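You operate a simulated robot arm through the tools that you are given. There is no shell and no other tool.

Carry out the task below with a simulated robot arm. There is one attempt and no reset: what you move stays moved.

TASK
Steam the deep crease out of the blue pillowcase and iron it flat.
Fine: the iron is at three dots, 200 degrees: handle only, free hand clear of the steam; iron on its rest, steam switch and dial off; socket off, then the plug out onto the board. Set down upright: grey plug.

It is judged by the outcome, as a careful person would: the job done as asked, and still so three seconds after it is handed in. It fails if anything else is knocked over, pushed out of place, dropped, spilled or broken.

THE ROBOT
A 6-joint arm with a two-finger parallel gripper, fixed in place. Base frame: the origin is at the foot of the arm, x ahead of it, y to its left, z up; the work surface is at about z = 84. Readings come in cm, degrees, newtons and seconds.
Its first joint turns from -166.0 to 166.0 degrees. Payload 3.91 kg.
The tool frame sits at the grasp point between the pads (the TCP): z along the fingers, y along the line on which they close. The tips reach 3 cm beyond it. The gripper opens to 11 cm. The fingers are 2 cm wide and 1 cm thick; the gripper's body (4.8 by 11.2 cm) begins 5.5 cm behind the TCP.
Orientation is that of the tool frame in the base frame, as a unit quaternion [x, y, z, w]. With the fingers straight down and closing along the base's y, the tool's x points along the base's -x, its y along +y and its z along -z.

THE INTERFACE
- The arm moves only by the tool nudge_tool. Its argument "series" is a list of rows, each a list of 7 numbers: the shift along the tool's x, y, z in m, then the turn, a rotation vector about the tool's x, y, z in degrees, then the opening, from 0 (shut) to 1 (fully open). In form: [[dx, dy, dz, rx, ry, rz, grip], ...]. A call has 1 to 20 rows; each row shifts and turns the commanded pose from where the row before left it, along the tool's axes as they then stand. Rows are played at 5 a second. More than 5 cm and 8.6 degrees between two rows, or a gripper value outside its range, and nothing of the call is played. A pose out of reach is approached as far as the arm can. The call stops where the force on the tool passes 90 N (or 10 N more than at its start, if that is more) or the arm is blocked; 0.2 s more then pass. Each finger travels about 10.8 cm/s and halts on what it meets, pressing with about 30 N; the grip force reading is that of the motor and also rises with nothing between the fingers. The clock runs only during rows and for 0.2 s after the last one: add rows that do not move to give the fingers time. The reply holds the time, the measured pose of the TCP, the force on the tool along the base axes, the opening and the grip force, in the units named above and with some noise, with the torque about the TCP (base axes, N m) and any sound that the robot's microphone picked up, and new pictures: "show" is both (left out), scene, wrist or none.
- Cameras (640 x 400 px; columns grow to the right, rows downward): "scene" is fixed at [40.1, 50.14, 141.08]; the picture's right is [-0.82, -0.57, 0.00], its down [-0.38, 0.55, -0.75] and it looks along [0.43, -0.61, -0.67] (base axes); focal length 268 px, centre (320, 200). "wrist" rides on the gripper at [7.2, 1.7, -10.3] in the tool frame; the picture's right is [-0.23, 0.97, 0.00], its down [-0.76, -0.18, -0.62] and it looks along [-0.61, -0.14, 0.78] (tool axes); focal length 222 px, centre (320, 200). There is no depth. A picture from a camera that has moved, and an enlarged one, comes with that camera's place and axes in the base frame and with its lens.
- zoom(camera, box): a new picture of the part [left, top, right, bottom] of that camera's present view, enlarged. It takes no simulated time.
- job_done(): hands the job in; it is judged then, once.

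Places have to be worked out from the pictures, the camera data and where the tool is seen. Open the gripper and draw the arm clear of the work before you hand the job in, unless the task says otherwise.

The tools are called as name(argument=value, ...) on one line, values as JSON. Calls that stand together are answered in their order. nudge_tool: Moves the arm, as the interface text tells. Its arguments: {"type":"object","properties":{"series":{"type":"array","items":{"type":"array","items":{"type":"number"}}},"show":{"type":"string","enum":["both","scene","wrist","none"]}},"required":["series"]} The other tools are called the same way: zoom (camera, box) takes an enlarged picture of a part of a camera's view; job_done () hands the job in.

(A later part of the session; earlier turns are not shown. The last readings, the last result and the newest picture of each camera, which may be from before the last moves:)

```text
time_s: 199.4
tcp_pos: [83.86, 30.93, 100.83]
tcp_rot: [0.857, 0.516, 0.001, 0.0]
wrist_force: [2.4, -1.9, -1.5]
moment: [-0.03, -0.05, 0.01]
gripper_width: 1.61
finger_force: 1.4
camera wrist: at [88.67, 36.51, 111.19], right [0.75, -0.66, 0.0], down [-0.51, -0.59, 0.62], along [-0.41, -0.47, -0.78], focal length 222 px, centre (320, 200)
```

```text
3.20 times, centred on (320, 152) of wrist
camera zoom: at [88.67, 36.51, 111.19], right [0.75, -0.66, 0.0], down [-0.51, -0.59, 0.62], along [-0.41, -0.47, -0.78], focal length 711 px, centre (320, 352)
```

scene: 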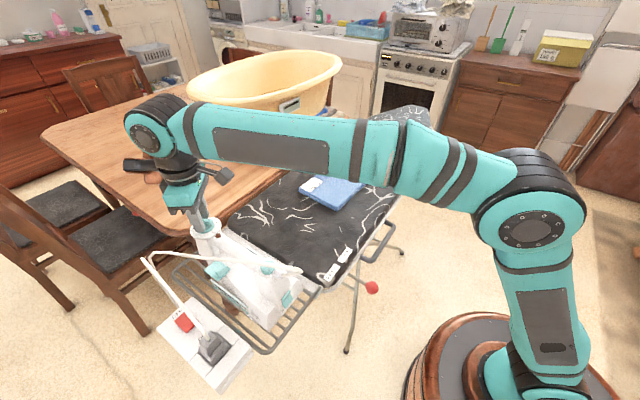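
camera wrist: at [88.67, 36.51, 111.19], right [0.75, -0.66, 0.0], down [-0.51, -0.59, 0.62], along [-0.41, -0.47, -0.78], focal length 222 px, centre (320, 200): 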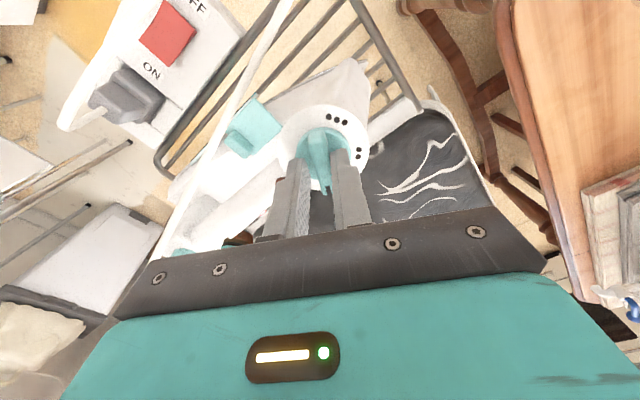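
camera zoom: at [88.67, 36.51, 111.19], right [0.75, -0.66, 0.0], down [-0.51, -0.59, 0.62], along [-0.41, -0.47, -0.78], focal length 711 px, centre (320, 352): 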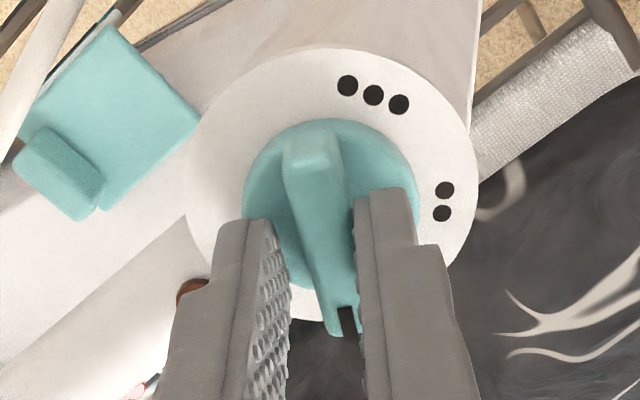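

The wrist continues without trouble. I'll carry on turning towards OFF.

nudge_tool(series=[[0, 0, 0, 0, 0, 7, 0.13], [0, 0, 0, 0, 0, 7, 0.13], [0, 0, 0, 0, 0, 7, 0.13], [0, 0, 0, 0, 0, 7, 0.13], [0, 0, 0, 0, 0, 7, 0.13], [0, 0, 0, 0, 0, 0, 0.13]], show="wrist")

zoom(camera="wrist", box=[240, 90, 400, 215])

zoom(camera="scene", box=[170, 190, 250, 260])

```text
time_s: 200.8
tcp_pos: [84.21, 29.77, 100.79]
tcp_rot: [0.97, 0.243, 0.001, -0.002]
wrist_force: [0.1, 1.0, 0.1]
moment: [0.03, 0.02, 0.03]
gripper_width: 1.48
finger_force: 0.6
out of reach, approached as far as the arm can: row 5
camera wrist: at [91.37, 31.65, 111.13], right [0.26, -0.97, -0.01], down [-0.76, -0.21, 0.62], along [-0.6, -0.16, -0.78], focal length 222 px, centre (320, 200)
```

wrist: 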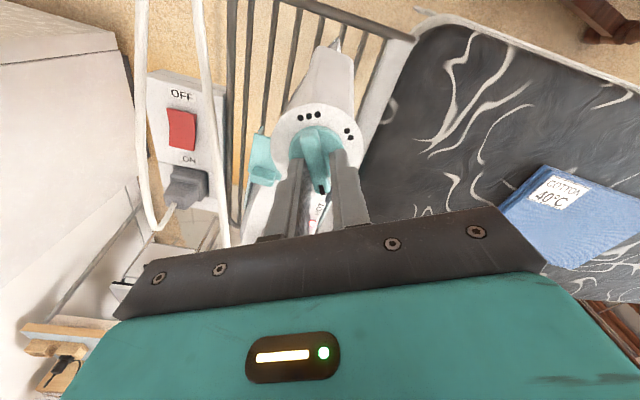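

```text
3.20 times, centred on (320, 152) of wrist
camera zoom: at [91.37, 31.65, 111.13], right [0.26, -0.97, -0.01], down [-0.76, -0.21, 0.62], along [-0.6, -0.16, -0.78], focal length 711 px, centre (320, 352)
```

zoom: 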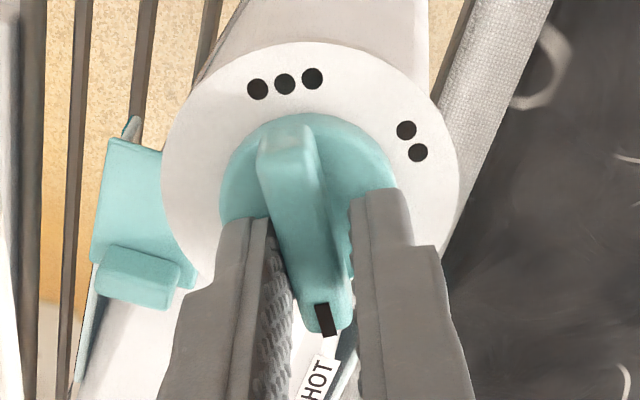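

```text
5.71 times, centred on (210, 225) of scene
camera zoom: at [40.1, 50.14, 141.08], right [-0.82, -0.57, 0.0], down [-0.38, 0.55, -0.75], along [0.43, -0.61, -0.67], focal length 1533 px, centre (949, 57)
```

zoom: 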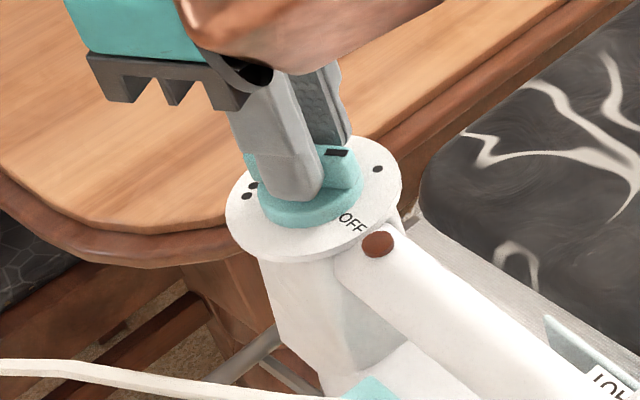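

The wrist hit its limit on the last row and the tool slid about 1 cm in −y, dragging the dial end a little. I'll open, lift clear, and check the iron before regripping from the other side.

nudge_tool(series=[[0, 0, 0, 0, 0, 0, 0.2], [0, 0, 0, 0, 0, 0, 0.3], [0, 0, 0, 0, 0, 0, 0.3], [0, 0, -0.02, 0, 0, 0, 0.3], [0, 0, -0.04, 0, 0, 0, 0.35], [0, 0, -0.04, 0, 0, 0, 0.4], [0, 0, 0, 0, 0, 0, 0.4]], show="both")

zoom(camera="scene", box=[180, 200, 320, 340])

zoom(camera="wrist", box=[150, 0, 470, 215])

```text
time_s: 202.4
tcp_pos: [84.77, 28.87, 110.88]
tcp_rot: [0.971, 0.239, 0.002, 0.0]
wrist_force: [1.3, -2.2, -10.5]
moment: [0.6, -0.63, 0.14]
gripper_width: 4.42
finger_force: 0.1
out of reach, approached as far as the arm can: row 4
camera wrist: at [91.83, 30.82, 121.32], right [0.25, -0.97, 0.0], down [-0.76, -0.2, 0.62], along [-0.6, -0.16, -0.78], focal length 222 px, centre (320, 200)
```

scene: 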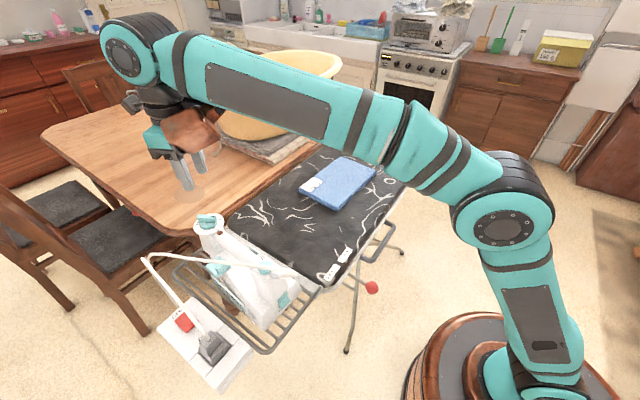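
wrist: 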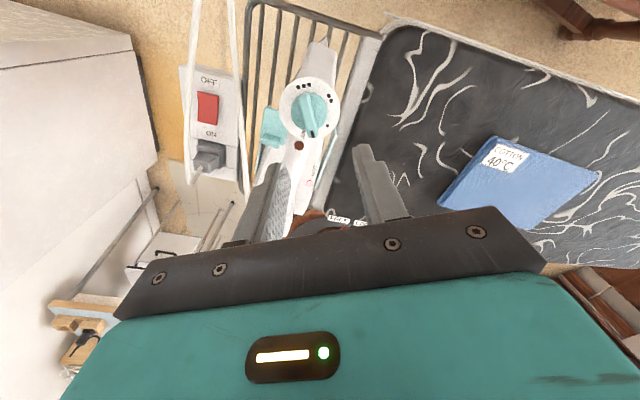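

```text
2.86 times, centred on (250, 270) of scene
camera zoom: at [40.1, 50.14, 141.08], right [-0.82, -0.57, 0.0], down [-0.38, 0.55, -0.75], along [0.43, -0.61, -0.67], focal length 766 px, centre (520, 0)
```

zoom: 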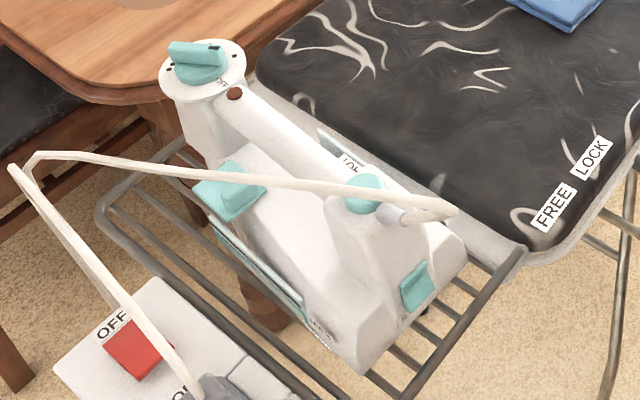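

```text
1.86 times, centred on (310, 108) of wrist
camera zoom: at [91.83, 30.82, 121.32], right [0.25, -0.97, 0.0], down [-0.76, -0.2, 0.62], along [-0.6, -0.16, -0.78], focal length 413 px, centre (339, 372)
```

zoom: 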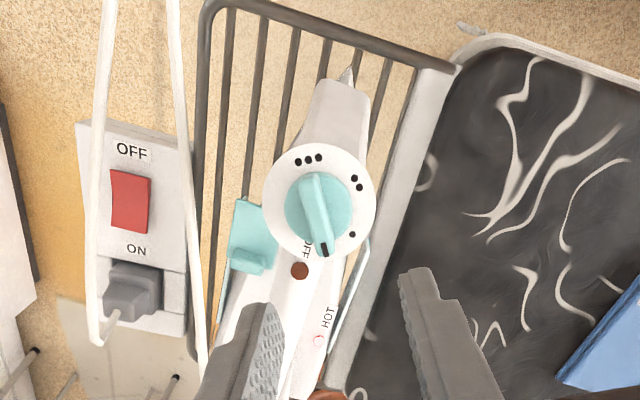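

The dial pointer is now about 23° short of OFF, and the iron has yawed a few degrees but is still fully on its rest. I'll unwind the wrist to about +24° in free air, which aligns the gripper with the bar from the other side.

nudge_tool(series=[[0, 0, 0, 0, 0, -8.4, 0.3], [0, 0, 0, 0, 0, -8.4, 0.3], [0, 0, 0, 0, 0, -8.4, 0.3], [0, 0, 0, 0, 0, -8.4, 0.3], [0, 0, 0, 0, 0, -8.4, 0.3], [0, 0, 0, 0, 0, -8.4, 0.3], [0, 0, 0, 0, 0, -8.4, 0.3], [0, 0, 0, 0, 0, -8.4, 0.3], [0, 0, 0, 0, 0, -8.4, 0.3], [0, 0, 0, 0, 0, -8.4, 0.3], [0, 0, 0, 0, 0, -8.4, 0.3], [0, 0, 0, 0, 0, -8.4, 0.3], [0, 0, 0, 0, 0, -8.4, 0.3], [0, 0, 0, 0, 0, -8.4, 0.3], [0, 0, 0, 0, 0, -8.4, 0.3], [0, 0, 0, 0, 0, -8.4, 0.3], [0, 0, 0, 0, 0, -8.4, 0.3], [0, 0, 0, 0, 0, -8.4, 0.3], [0, 0, 0, 0, 0, -8.4, 0.3], [0, 0, 0, 0, 0, -8.4, 0.3]], show="none")

nudge_tool(series=[[0, 0, 0, 0, 0, -8.4, 0.3], [0, 0, 0, 0, 0, 0, 0.3]], show="both")

zoom(camera="wrist", box=[210, 60, 410, 215])

zoom(camera="scene", box=[180, 200, 320, 340])

```text
time_s: 206.6
tcp_pos: [84.57, 29.02, 110.71]
tcp_rot: [-0.133, 0.991, 0.001, 0.001]
wrist_force: [1.0, -0.2, -0.9]
moment: [0.03, 0.0, -0.01]
gripper_width: 3.28
finger_force: 0.0
```

```text
time_s: 207.2
tcp_pos: [84.66, 29.08, 110.72]
tcp_rot: [-0.204, 0.979, 0.0, 0.0]
wrist_force: [1.0, 0.1, -1.1]
moment: [-0.01, 0.0, -0.01]
gripper_width: 3.28
finger_force: 0.0
camera wrist: at [77.2, 27.71, 121.11], right [-0.18, 0.98, 0.0], down [0.77, 0.14, 0.62], along [0.61, 0.11, -0.78], focal length 222 px, centre (320, 200)
```

scene: 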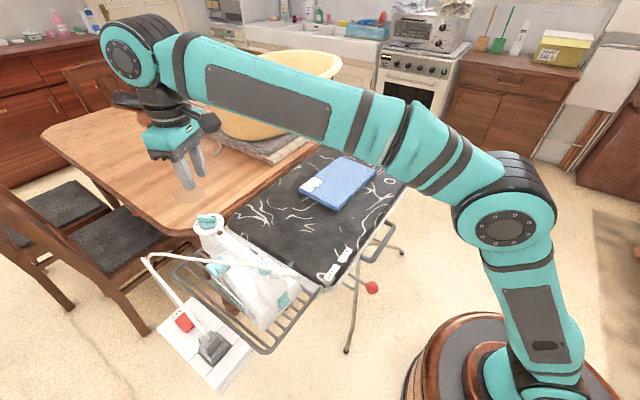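
wrist: 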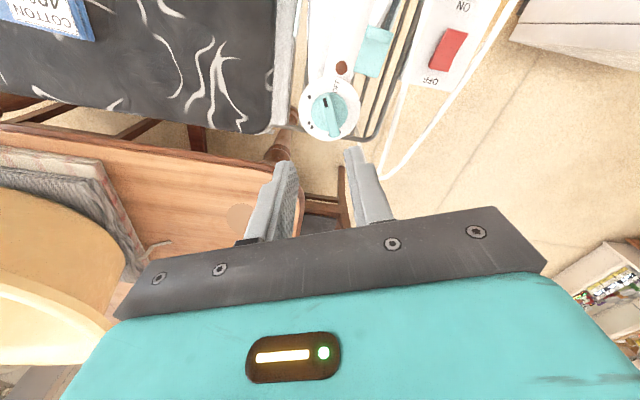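

```text
2.58 times, centred on (310, 138) of wrist
camera zoom: at [77.2, 27.71, 121.11], right [-0.18, 0.98, 0.0], down [0.77, 0.14, 0.62], along [0.61, 0.11, -0.78], focal length 573 px, centre (346, 361)
```

zoom: 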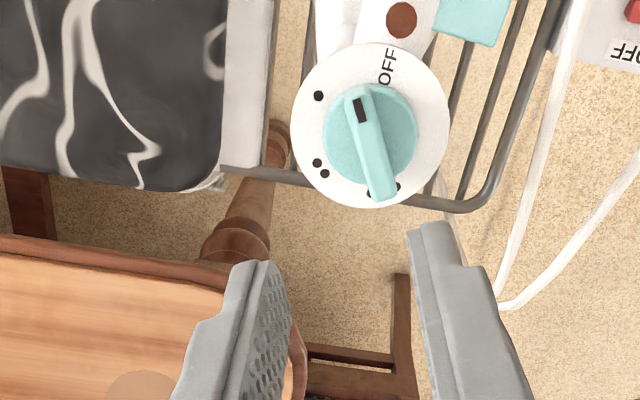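

```text
2.86 times, centred on (250, 270) of scene
camera zoom: at [40.1, 50.14, 141.08], right [-0.82, -0.57, 0.0], down [-0.38, 0.55, -0.75], along [0.43, -0.61, -0.67], focal length 766 px, centre (520, 0)
```

zoom: 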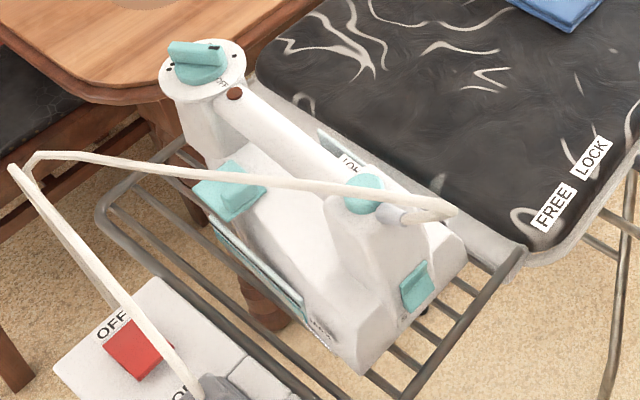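

The bar lies within about 2° of the gripper's line and needs about 28° more clockwise. The dial axis is now at about [84.33, 30.15]; I'll shift onto it and descend to tip z≈97.9, which I now know is just above the knob base.

nudge_tool(series=[[-0.0006, 0.0055, 0.02, 0, 0, 0, 0.27], [-0.0006, 0.0056, 0.02, 0, 0, 0, 0.27], [0, 0, 0.025, 0, 0, 0, 0.27], [0, 0, 0.015, 0, 0, 0, 0.27], [0, 0, 0, 0, 0, 0, 0.27]], show="both")

zoom(camera="wrist", box=[240, 90, 400, 215])

```text
time_s: 208.4
tcp_pos: [84.17, 30.15, 102.74]
tcp_rot: [-0.205, 0.979, 0.0, 0.001]
wrist_force: [0.0, -0.4, 0.6]
moment: [0.01, -0.02, 0.01]
gripper_width: 2.99
finger_force: 0.1
camera wrist: at [76.77, 28.82, 113.13], right [-0.18, 0.98, 0.0], down [0.77, 0.14, 0.62], along [0.61, 0.11, -0.78], focal length 222 px, centre (320, 200)
```

scene: 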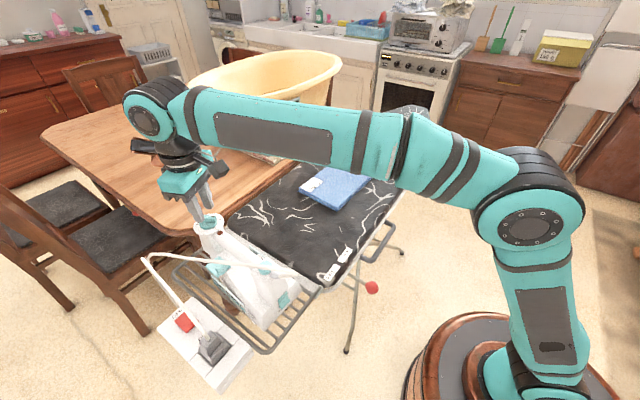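
wrist: 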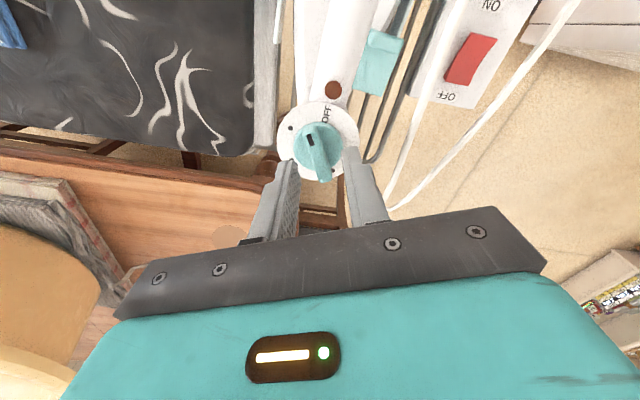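

```text
3.20 times, centred on (320, 152) of wrist
camera zoom: at [76.77, 28.82, 113.13], right [-0.18, 0.98, 0.0], down [0.77, 0.14, 0.62], along [0.61, 0.11, -0.78], focal length 711 px, centre (320, 352)
```

zoom: 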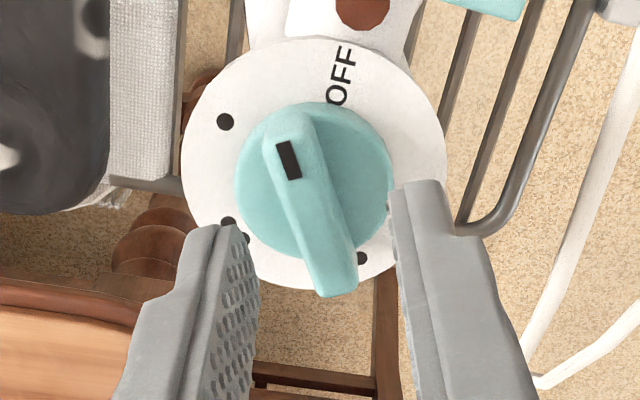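

It's nearly centred: the axis is about 0.18 cm in tool x and −0.13 cm in tool y away. I'll correct that and descend 1.85 cm in small steps, stopping just above the knob base.

nudge_tool(series=[[0.0018, -0.0013, 0.006, 0, 0, 0, 0.27], [0, 0, 0.006, 0, 0, 0, 0.27], [0, 0, 0.004, 0, 0, 0, 0.27], [0, 0, 0, 0, 0, 0, 0.27]], show="none")

zoom(camera="wrist", box=[240, 90, 400, 215])

```text
time_s: 209.4
tcp_pos: [84.08, 29.92, 101.18]
tcp_rot: [-0.204, 0.979, 0.0, 0.001]
wrist_force: [0.4, -0.1, -0.4]
moment: [0.01, 0.01, -0.01]
gripper_width: 2.96
finger_force: 0.0
```

```text
3.20 times, centred on (320, 152) of wrist
camera zoom: at [76.62, 28.61, 111.53], right [-0.18, 0.98, 0.0], down [0.77, 0.14, 0.62], along [0.61, 0.11, -0.78], focal length 711 px, centre (320, 352)
```

zoom: 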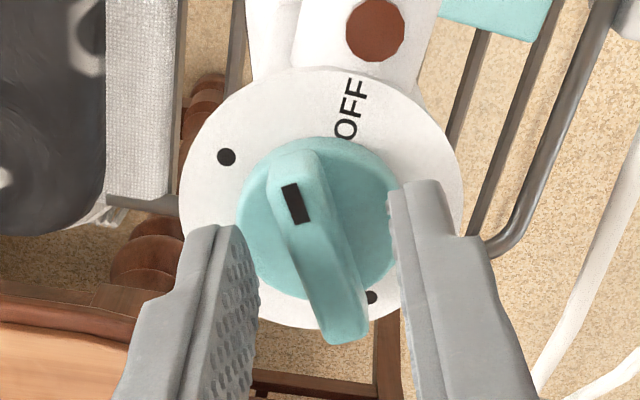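

I'll lower another 3 mm, close to 1.4 cm around the bar, and turn clockwise about 24°.

nudge_tool(series=[[0, 0, 0.003, 0, 0, 0, 0.27], [0, 0, 0, 0, 0, 0, 0.18], [0, 0, 0, 0, 0, 0, 0.13], [0, 0, 0, 0, 0, 0, 0.12], [0, 0, 0, 0, 0, 6, 0.12], [0, 0, 0, 0, 0, 6, 0.12], [0, 0, 0, 0, 0, 6, 0.12], [0, 0, 0, 0, 0, 6, 0.12], [0, 0, 0, 0, 0, 0, 0.12]], show="wrist")

zoom(camera="wrist", box=[240, 90, 400, 215])

zoom(camera="scene", box=[170, 190, 250, 260])

```text
time_s: 211.4
tcp_pos: [84.18, 29.9, 100.79]
tcp_rot: [0.004, 1.0, 0.001, 0.001]
wrist_force: [-0.5, 1.3, 0.8]
moment: [0.01, 0.01, 0.02]
gripper_width: 1.38
finger_force: 0.0
camera wrist: at [76.81, 31.69, 111.21], right [0.24, 0.97, 0.0], down [0.76, -0.19, 0.62], along [0.61, -0.15, -0.78], focal length 222 px, centre (320, 200)
```

wrist: 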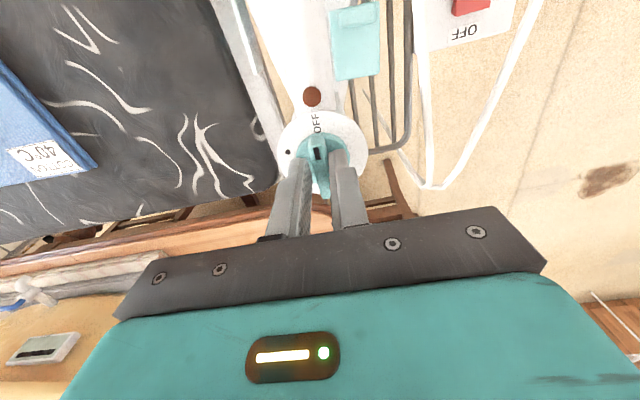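

```text
3.20 times, centred on (320, 152) of wrist
camera zoom: at [76.81, 31.69, 111.21], right [0.24, 0.97, 0.0], down [0.76, -0.19, 0.62], along [0.61, -0.15, -0.78], focal length 711 px, centre (320, 352)
```

zoom: 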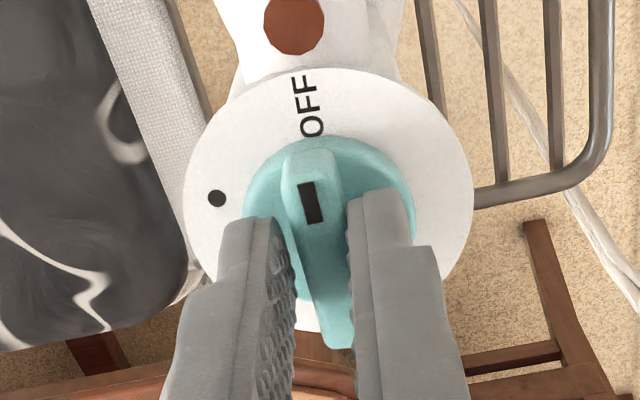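

```text
5.71 times, centred on (210, 225) of scene
camera zoom: at [40.1, 50.14, 141.08], right [-0.82, -0.57, 0.0], down [-0.38, 0.55, -0.75], along [0.43, -0.61, -0.67], focal length 1533 px, centre (949, 57)
```

zoom: 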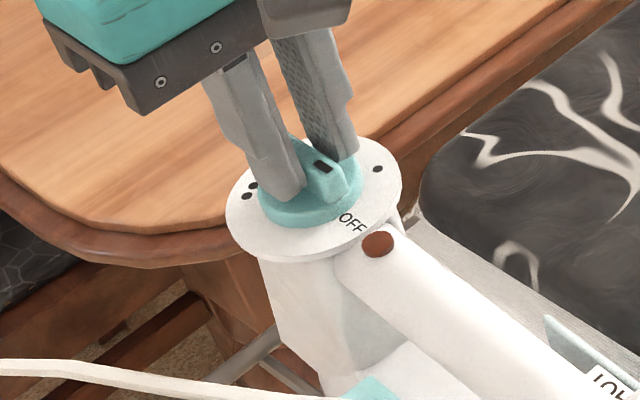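

The pointer now appears to be on OFF within a few degrees. I'll open, lift clear, and check precisely.

nudge_tool(series=[[0, 0, 0, 0, 0, 0, 0.2], [0, 0, 0, 0, 0, 0, 0.28], [0, 0, 0, 0, 0, 0, 0.28], [0, 0, -0.02, 0, 0, 0, 0.28], [0, 0, -0.04, 0, 0, 0, 0.3], [0, 0, -0.04, 0, 0, 0, 0.4], [0, 0, 0, 0, 0, 0, 0.4]], show="both")

zoom(camera="wrist", box=[240, 60, 400, 185])

zoom(camera="scene", box=[180, 205, 260, 255])

```text
time_s: 213.0
tcp_pos: [83.93, 29.86, 110.92]
tcp_rot: [0.003, 1.0, 0.001, 0.001]
wrist_force: [0.1, 0.4, -0.9]
moment: [0.04, -0.02, -0.02]
gripper_width: 4.41
finger_force: 0.0
camera wrist: at [76.65, 31.66, 121.32], right [0.23, 0.97, 0.0], down [0.76, -0.18, 0.62], along [0.61, -0.15, -0.78], focal length 222 px, centre (320, 200)
```

scene: 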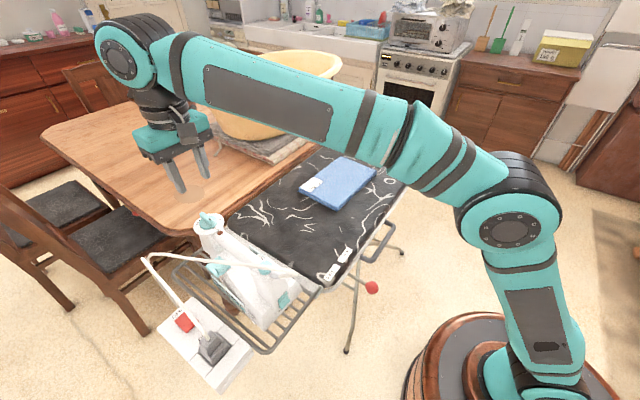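
wrist: 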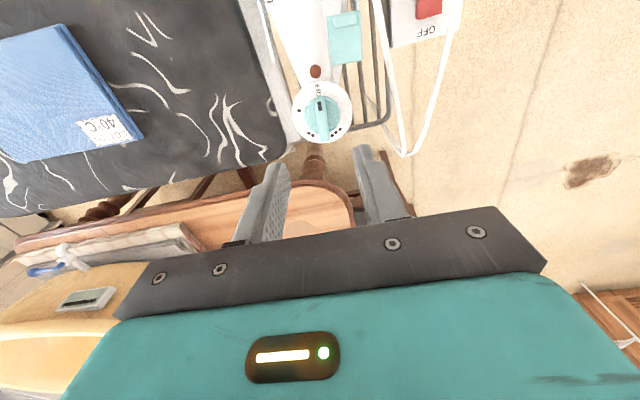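

```text
3.20 times, centred on (320, 122) of wrist
camera zoom: at [76.65, 31.66, 121.32], right [0.23, 0.97, 0.0], down [0.76, -0.18, 0.62], along [0.61, -0.15, -0.78], focal length 711 px, centre (320, 448)
```

zoom: 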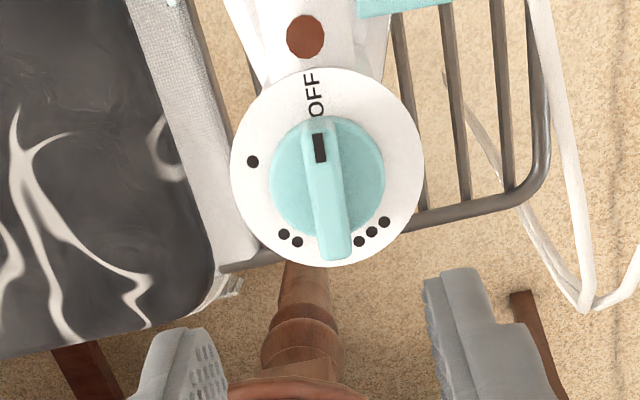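

```text
8.00 times, centred on (220, 230) of scene
camera zoom: at [40.1, 50.14, 141.08], right [-0.82, -0.57, 0.0], down [-0.38, 0.55, -0.75], along [0.43, -0.61, -0.67], focal length 2146 px, centre (1120, -40)
```

zoom: 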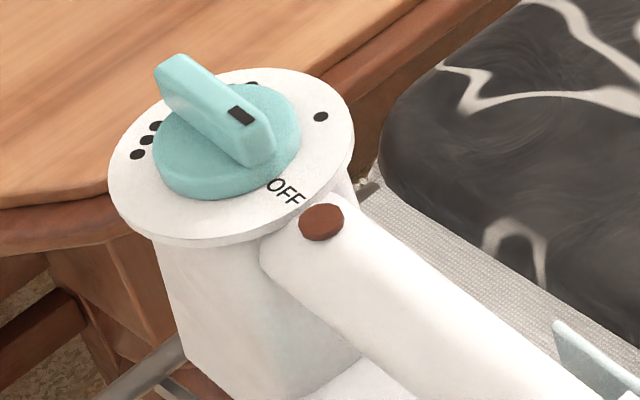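

The dial is squarely on OFF. Now the socket: by the lamp evidence it's live until its ON end is pressed down. I'll close the fingers, yaw to −90°, and travel over to the outer side of the socket at a safe height.

nudge_tool(series=[[0, 0, 0, 0, 0, 8.2, 0.2], [0, 0, 0, 0, 0, 8.2, 0], [0, 0, 0, 0, 0, 8.2, 0], [0, 0, 0, 0, 0, 8.2, 0], [0, 0, 0, 0, 0, 8.2, 0], [0, 0, 0, 0, 0, 8.2, 0], [0, 0, 0, 0, 0, 8.2, 0], [0, 0, 0, 0, 0, 8.2, 0], [0, 0, 0, 0, 0, 8.2, 0], [0, 0, 0, 0, 0, 8.2, 0], [0, 0, 0, 0, 0, 8.2, 0], [0.0377, -0.02, 0, 0, 0, 0, 0], [0.0377, -0.02, 0, 0, 0, 0, 0], [0.0377, -0.02, 0, 0, 0, 0, 0], [0.0377, -0.02, 0, 0, 0, 0, 0], [0.0377, -0.02, 0.01, 0, 0, 0, 0], [0.0377, -0.02, 0.02, 0, 0, 0, 0], [0, 0, 0, 0, 0, 0, 0]], show="both")

zoom(camera="scene", box=[170, 200, 320, 350])

```text
time_s: 216.8
tcp_pos: [72.41, 52.76, 107.93]
tcp_rot: [0.71, 0.704, 0.001, 0.0]
wrist_force: [0.5, 0.5, 0.0]
moment: [0.01, 0.03, 0.0]
gripper_width: 0.02
finger_force: 29.7
camera wrist: at [74.03, 60.01, 118.36], right [0.97, -0.24, 0.0], down [-0.19, -0.76, 0.62], along [-0.15, -0.6, -0.78], focal length 222 px, centre (320, 200)
```

scene: 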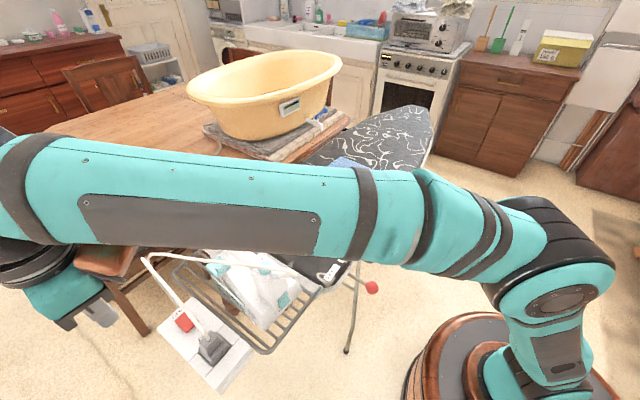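
wrist: 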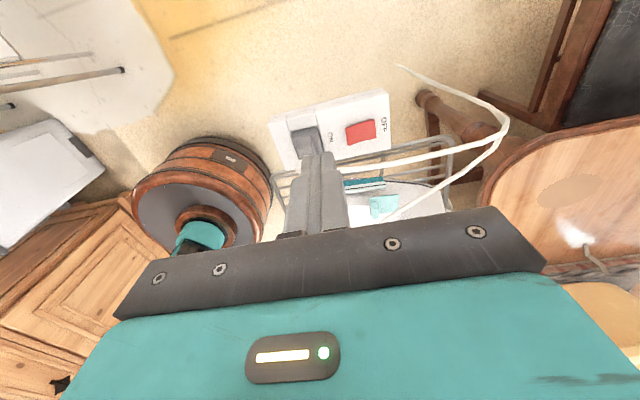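

```text
2.67 times, centred on (245, 275) of scene
camera zoom: at [40.1, 50.14, 141.08], right [-0.82, -0.57, 0.0], down [-0.38, 0.55, -0.75], along [0.43, -0.61, -0.67], focal length 715 px, centre (520, 0)
```

zoom: 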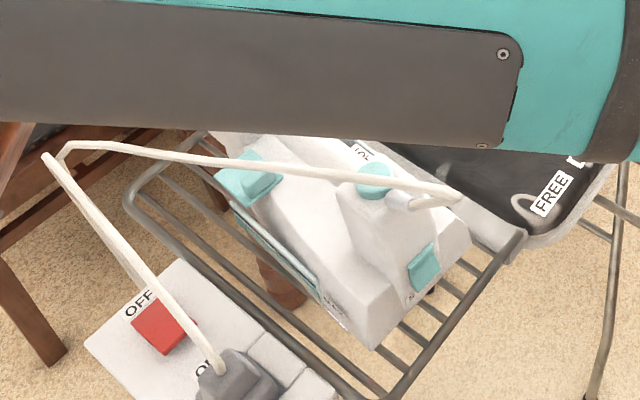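

I'm in position above and outside the socket. I'll tilt 26° and come down towards the ON end, stopping about 2 cm short as before.

nudge_tool(series=[[0, 0, 0, 0, -6.5, 0, 0], [0, 0, 0, 0, -6.5, 0, 0], [0, 0, 0, 0, -6.5, 0, 0], [0, 0, 0, 0, -6.5, 0, 0], [0.0139, 0.0165, 0.0377, 0, 0, 0, 0], [0.0139, 0.0165, 0.0377, 0, 0, 0, 0], [0.0019, 0, 0.0358, 0, 0, 0, 0], [0.0019, 0, 0.0358, 0, 0, 0, 0], [0.0019, 0, 0.0358, 0, 0, 0, 0], [0, 0, 0, 0, 0, 0, 0]], show="wrist")

zoom(camera="wrist", box=[230, 60, 400, 200])

```text
time_s: 219.0
tcp_pos: [74.75, 46.26, 88.26]
tcp_rot: [0.693, 0.685, -0.16, 0.158]
wrist_force: [-0.4, 0.3, 0.9]
moment: [0.0, 0.01, 0.02]
gripper_width: 0.0
finger_force: 29.1
out of reach, approached as far as the arm can: row 4
camera wrist: at [76.49, 57.28, 94.33], right [0.97, -0.21, 0.1], down [-0.18, -0.41, 0.89], along [-0.15, -0.89, -0.44], focal length 222 px, centre (320, 200)
```

wrist: 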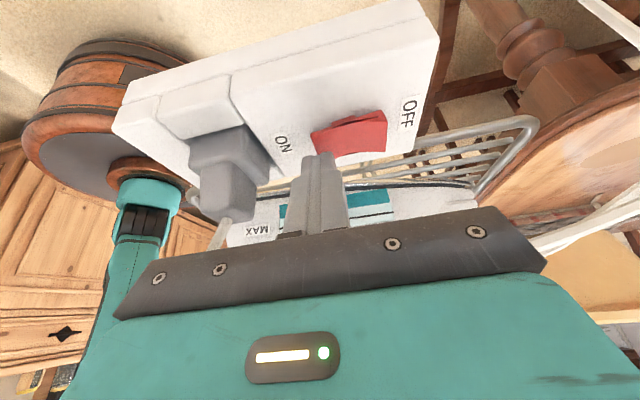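

```text
2.86 times, centred on (315, 130) of wrist
camera zoom: at [76.49, 57.28, 94.33], right [0.97, -0.21, 0.1], down [-0.18, -0.41, 0.89], along [-0.15, -0.89, -0.44], focal length 635 px, centre (334, 400)
```

zoom: 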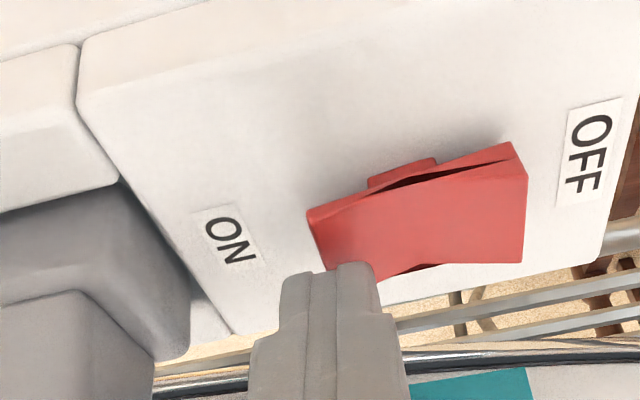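

A reach clamp at the start brought me in about 1.5 cm lower and closer than planned, luckily without touching anything. I'll back off 1 cm along the tool axis and shift to line up properly on the ON end.

nudge_tool(series=[[0, 0, -0.01, 0, 0, 0, 0], [0.0054, 0.008, -0.0026, 0, 0, 0, 0], [0, 0, 0, 0, 0, 0, 0]], show="wrist")

zoom(camera="wrist", box=[230, 60, 400, 200])

```text
time_s: 219.8
tcp_pos: [75.55, 47.22, 89.09]
tcp_rot: [0.693, 0.685, -0.159, 0.158]
wrist_force: [0.5, -1.1, 0.3]
moment: [0.03, 0.0, -0.01]
gripper_width: 0.0
finger_force: 30.1
camera wrist: at [77.27, 58.37, 95.25], right [0.97, -0.22, 0.1], down [-0.18, -0.41, 0.89], along [-0.15, -0.89, -0.44], focal length 222 px, centre (320, 200)
```

wrist: 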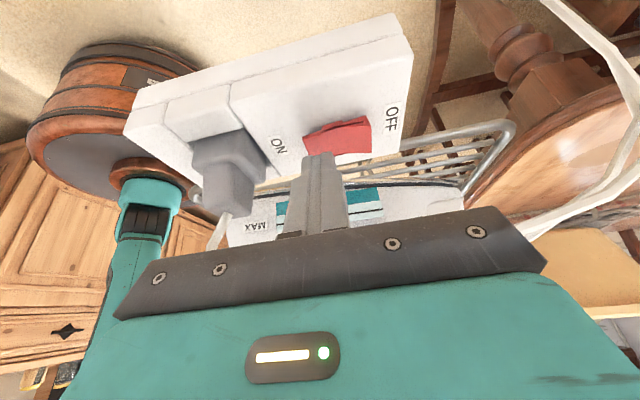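

```text
2.86 times, centred on (315, 130) of wrist
camera zoom: at [77.27, 58.37, 95.25], right [0.97, -0.22, 0.1], down [-0.18, -0.41, 0.89], along [-0.15, -0.89, -0.44], focal length 635 px, centre (334, 400)
```

zoom: 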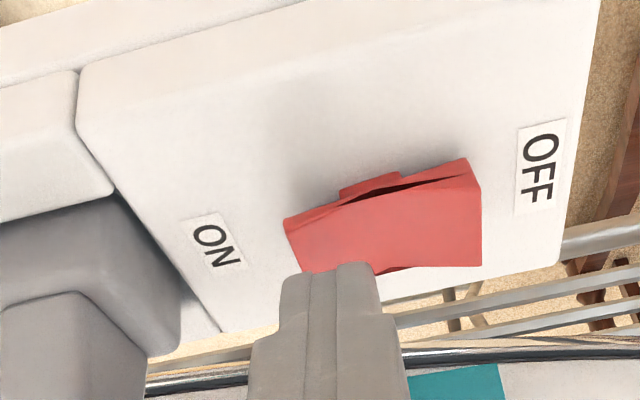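

Working out the corners from this view, the OFF end is now higher than the ON end (85.0 against 84.7). So the approach itself already tipped the rocker to the ON-pressed, dead position. I'll confirm with a gentle press to the stop.

nudge_tool(series=[[0, 0, 0.006, 0, 0, 0, 0], [0, 0, 0.003, 0, 0, 0, 0], [0, 0, 0, 0, 0, 0, 0]], show="none")

nudge_tool(series=[[0, 0, 0.0015, 0, 0, 0, 0], [0, 0, 0, 0, 0, 0, 0]], show="none")

zoom(camera="wrist", box=[230, 60, 400, 200])

```text
time_s: 220.6
tcp_pos: [75.57, 46.97, 88.22]
tcp_rot: [0.694, 0.685, -0.158, 0.158]
wrist_force: [-1.1, -0.2, 0.6]
moment: [-0.06, 0.02, 0.01]
gripper_width: 0.02
finger_force: 30.2
```

```text
time_s: 221.2
tcp_pos: [75.48, 46.87, 88.14]
tcp_rot: [0.693, 0.685, -0.159, 0.158]
wrist_force: [-3.1, 0.7, 3.0]
moment: [0.02, 0.03, -0.03]
gripper_width: 0.0
finger_force: 30.5
```

```text
2.86 times, centred on (315, 130) of wrist
camera zoom: at [77.28, 58.02, 94.28], right [0.97, -0.22, 0.1], down [-0.18, -0.41, 0.89], along [-0.15, -0.89, -0.44], focal length 635 px, centre (334, 400)
```

zoom: 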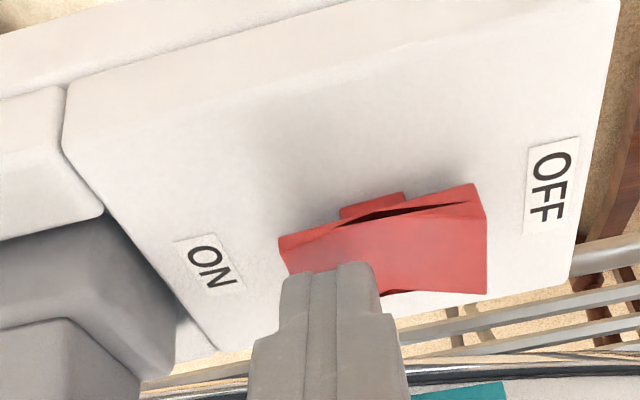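

It's at the stop with 4 N, so the ON end is fully down and the socket is off. I'll retreat and compare its shape with the earlier dead state.

nudge_tool(series=[[0, 0, -0.005, 0, 0, 0, 0], [0, 0, -0.025, 0, 0, 0, 0], [0, 0, -0.03, 0, 0, 0, 0], [0, 0, 0, 0, 0, 0, 0]], show="wrist")

zoom(camera="wrist", box=[300, 90, 370, 145])

zoom(camera="wrist", box=[150, 10, 400, 200])

```text
time_s: 222.2
tcp_pos: [75.73, 49.65, 93.57]
tcp_rot: [0.694, 0.685, -0.159, 0.157]
wrist_force: [-0.8, -0.2, -0.2]
moment: [0.02, -0.02, -0.02]
gripper_width: 0.01
finger_force: 30.2
camera wrist: at [77.54, 60.75, 99.73], right [0.97, -0.21, 0.1], down [-0.18, -0.41, 0.89], along [-0.15, -0.89, -0.44], focal length 222 px, centre (320, 200)
```

wrist: 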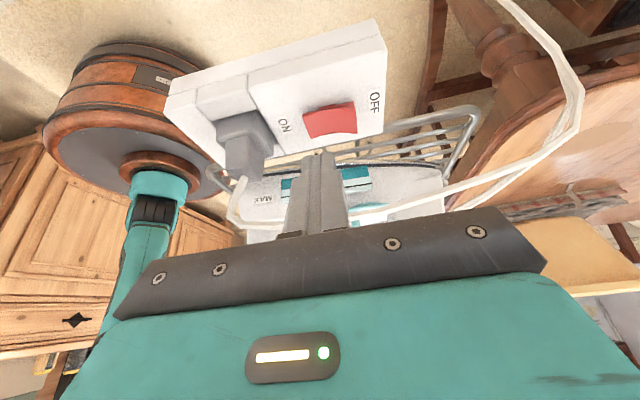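

```text
7.27 times, centred on (335, 118) of wrist
camera zoom: at [77.54, 60.75, 99.73], right [0.97, -0.21, 0.1], down [-0.18, -0.41, 0.89], along [-0.15, -0.89, -0.44], focal length 1615 px, centre (211, 800)
```

zoom: 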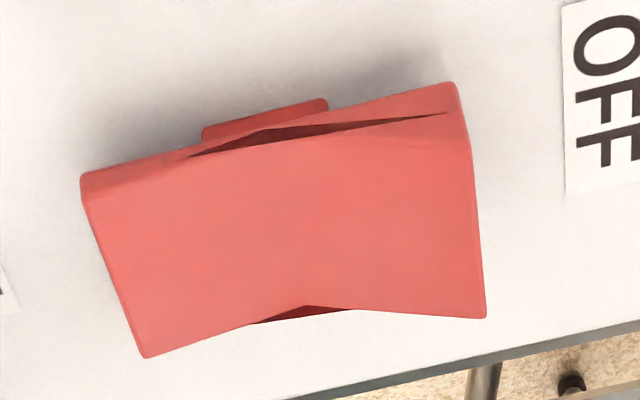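

```text
2.11 times, centred on (275, 105) of wrist
camera zoom: at [77.54, 60.75, 99.73], right [0.97, -0.21, 0.1], down [-0.18, -0.41, 0.89], along [-0.15, -0.89, -0.44], focal length 468 px, centre (415, 400)
```

zoom: 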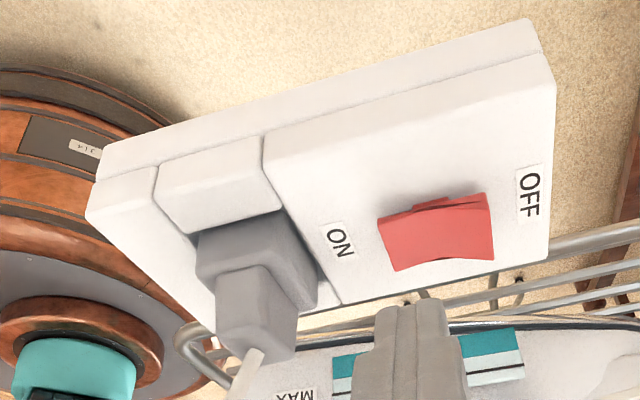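

The rocker is fully tipped with the ON end down, so the socket is off. Now the plug: I'll retreat, return to the upright orientation with yaw 0, and hover over it to see its body, the cheeks beside it and where the cord leaves.

nudge_tool(series=[[0.005, -0.03, -0.035, 0, 0, 0, 0], [0.005, -0.03, -0.035, 0, 0, 0, 0], [0, 0, 0, 0, 6.5, 0, 0.2], [0, 0, 0, 0, 6.5, 0, 0.4], [0, 0, 0, 0, 6.5, 0, 0.5], [0, 0, 0, 0, 6.5, 0, 0.6], [0, 0, -0.045, 0, 0, 0, 0.6], [0, 0, 0, 0, 0, -8.18, 0.6], [0, 0, 0, 0, 0, -8.18, 0.6], [0, 0, 0, 0, 0, -8.18, 0.6], [0, 0, 0, 0, 0, -8.18, 0.6], [0, 0, 0, 0, 0, -8.18, 0.6], [0, 0, 0, 0, 0, -8.18, 0.6], [0, 0, 0, 0, 0, -8.18, 0.6], [0, 0, 0, 0, 0, -8.18, 0.6], [0, 0, 0, 0, 0, -8.18, 0.6], [0, 0, 0, 0, 0, -8.18, 0.6], [0, 0, 0, 0, 0, -8.18, 0.6], [0, 0, 0, 0, 0, 0, 0.6]], show="both")

zoom(camera="wrist", box=[200, 0, 430, 200])

```text
time_s: 226.2
tcp_pos: [69.69, 53.57, 103.89]
tcp_rot: [0.006, 1.0, 0.001, 0.001]
wrist_force: [-0.2, -0.3, -0.3]
moment: [0.01, 0.01, 0.01]
gripper_width: 6.58
finger_force: 0.0
camera wrist: at [62.35, 55.36, 114.22], right [0.24, 0.97, 0.0], down [0.76, -0.19, 0.62], along [0.61, -0.15, -0.78], focal length 222 px, centre (320, 200)
```

scene: 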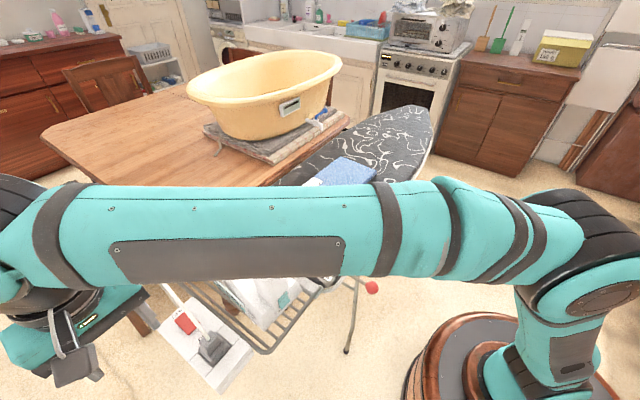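
wrist: 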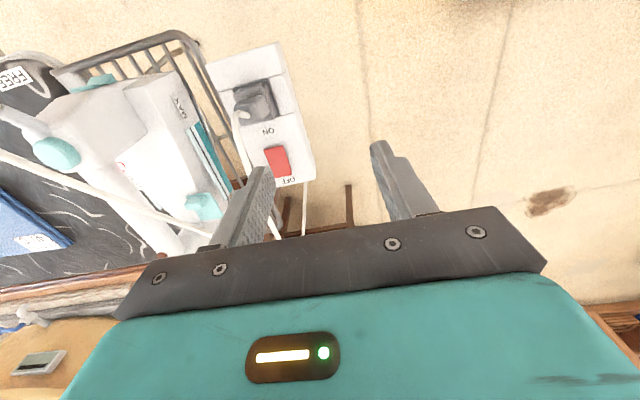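

```text
2.00 times, centred on (315, 100) of wrist
camera zoom: at [62.35, 55.36, 114.22], right [0.24, 0.97, 0.0], down [0.76, -0.19, 0.62], along [0.61, -0.15, -0.78], focal length 444 px, centre (330, 400)
```

zoom: 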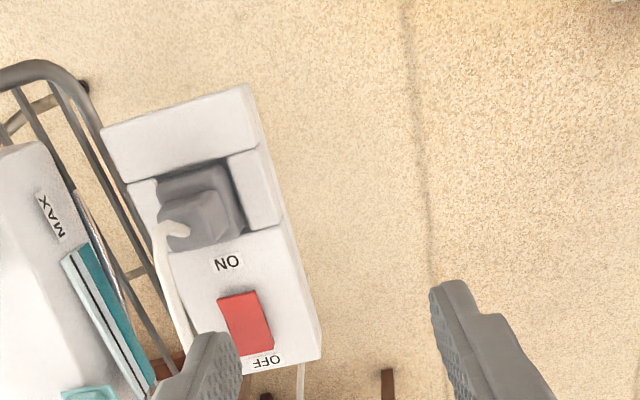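

The cord leaves the plug's upper body on its +x side. I'll move directly above the plug, still high, for a closer look.

nudge_tool(series=[[0.002, -0.027, 0, 0, 0, 0, 0.5], [0.002, -0.027, 0, 0, 0, 0, 0.5], [0.002, -0.027, 0, 0, 0, 0, 0.5], [0, 0, 0, 0, 0, 0, 0.5]], show="both")

zoom(camera="wrist", box=[250, 40, 410, 200])

zoom(camera="scene", box=[160, 270, 270, 390])

```text
time_s: 227.2
tcp_pos: [68.93, 45.53, 103.82]
tcp_rot: [0.006, 1.0, 0.001, 0.001]
wrist_force: [0.4, -0.6, -0.8]
moment: [-0.01, -0.03, -0.02]
gripper_width: 5.51
finger_force: 0.0
camera wrist: at [61.58, 47.34, 114.13], right [0.24, 0.97, 0.0], down [0.76, -0.19, 0.62], along [0.61, -0.15, -0.78], focal length 222 px, centre (320, 200)
```

scene: 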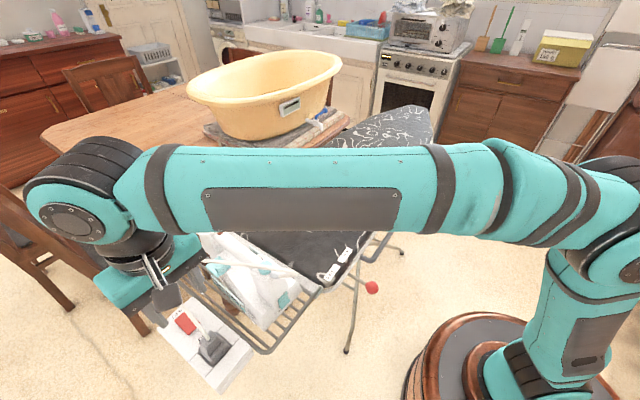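
wrist: 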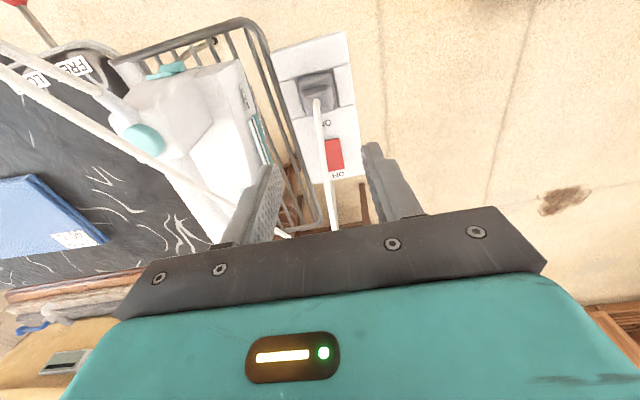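

```text
2.50 times, centred on (330, 120) of wrist
camera zoom: at [61.58, 47.34, 114.13], right [0.24, 0.97, 0.0], down [0.76, -0.19, 0.62], along [0.61, -0.15, -0.78], focal length 555 px, centre (295, 400)
```

zoom: 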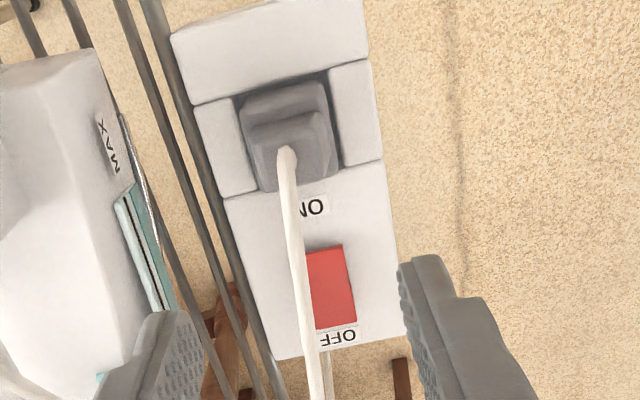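

```text
3.33 times, centred on (215, 330) of scene
camera zoom: at [40.1, 50.14, 141.08], right [-0.82, -0.57, 0.0], down [-0.38, 0.55, -0.75], along [0.43, -0.61, -0.67], focal length 894 px, centre (670, -233)
```

zoom: 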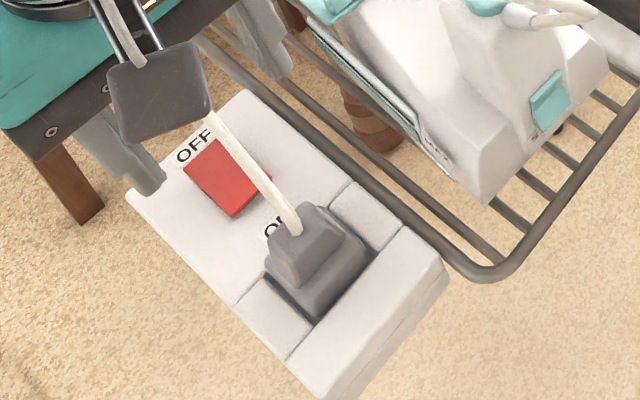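

I need the plug's shape more precisely, so I'll zoom in from both cameras.

zoom(camera="wrist", box=[285, 60, 355, 130])

zoom(camera="scene", box=[185, 320, 240, 375])

```text
5.71 times, centred on (320, 95) of wrist
camera zoom: at [61.58, 47.34, 114.13], right [0.24, 0.97, 0.0], down [0.76, -0.19, 0.62], along [0.61, -0.15, -0.78], focal length 1269 px, centre (320, 800)
```

zoom: 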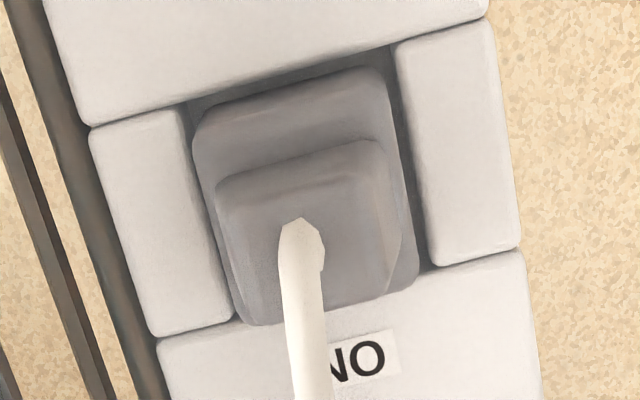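

```text
7.27 times, centred on (212, 348) of scene
camera zoom: at [40.1, 50.14, 141.08], right [-0.82, -0.57, 0.0], down [-0.38, 0.55, -0.75], along [0.43, -0.61, -0.67], focal length 1951 px, centre (1102, -873)
```

zoom: 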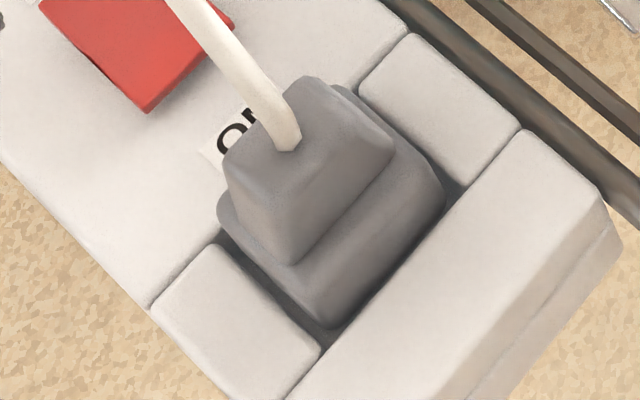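

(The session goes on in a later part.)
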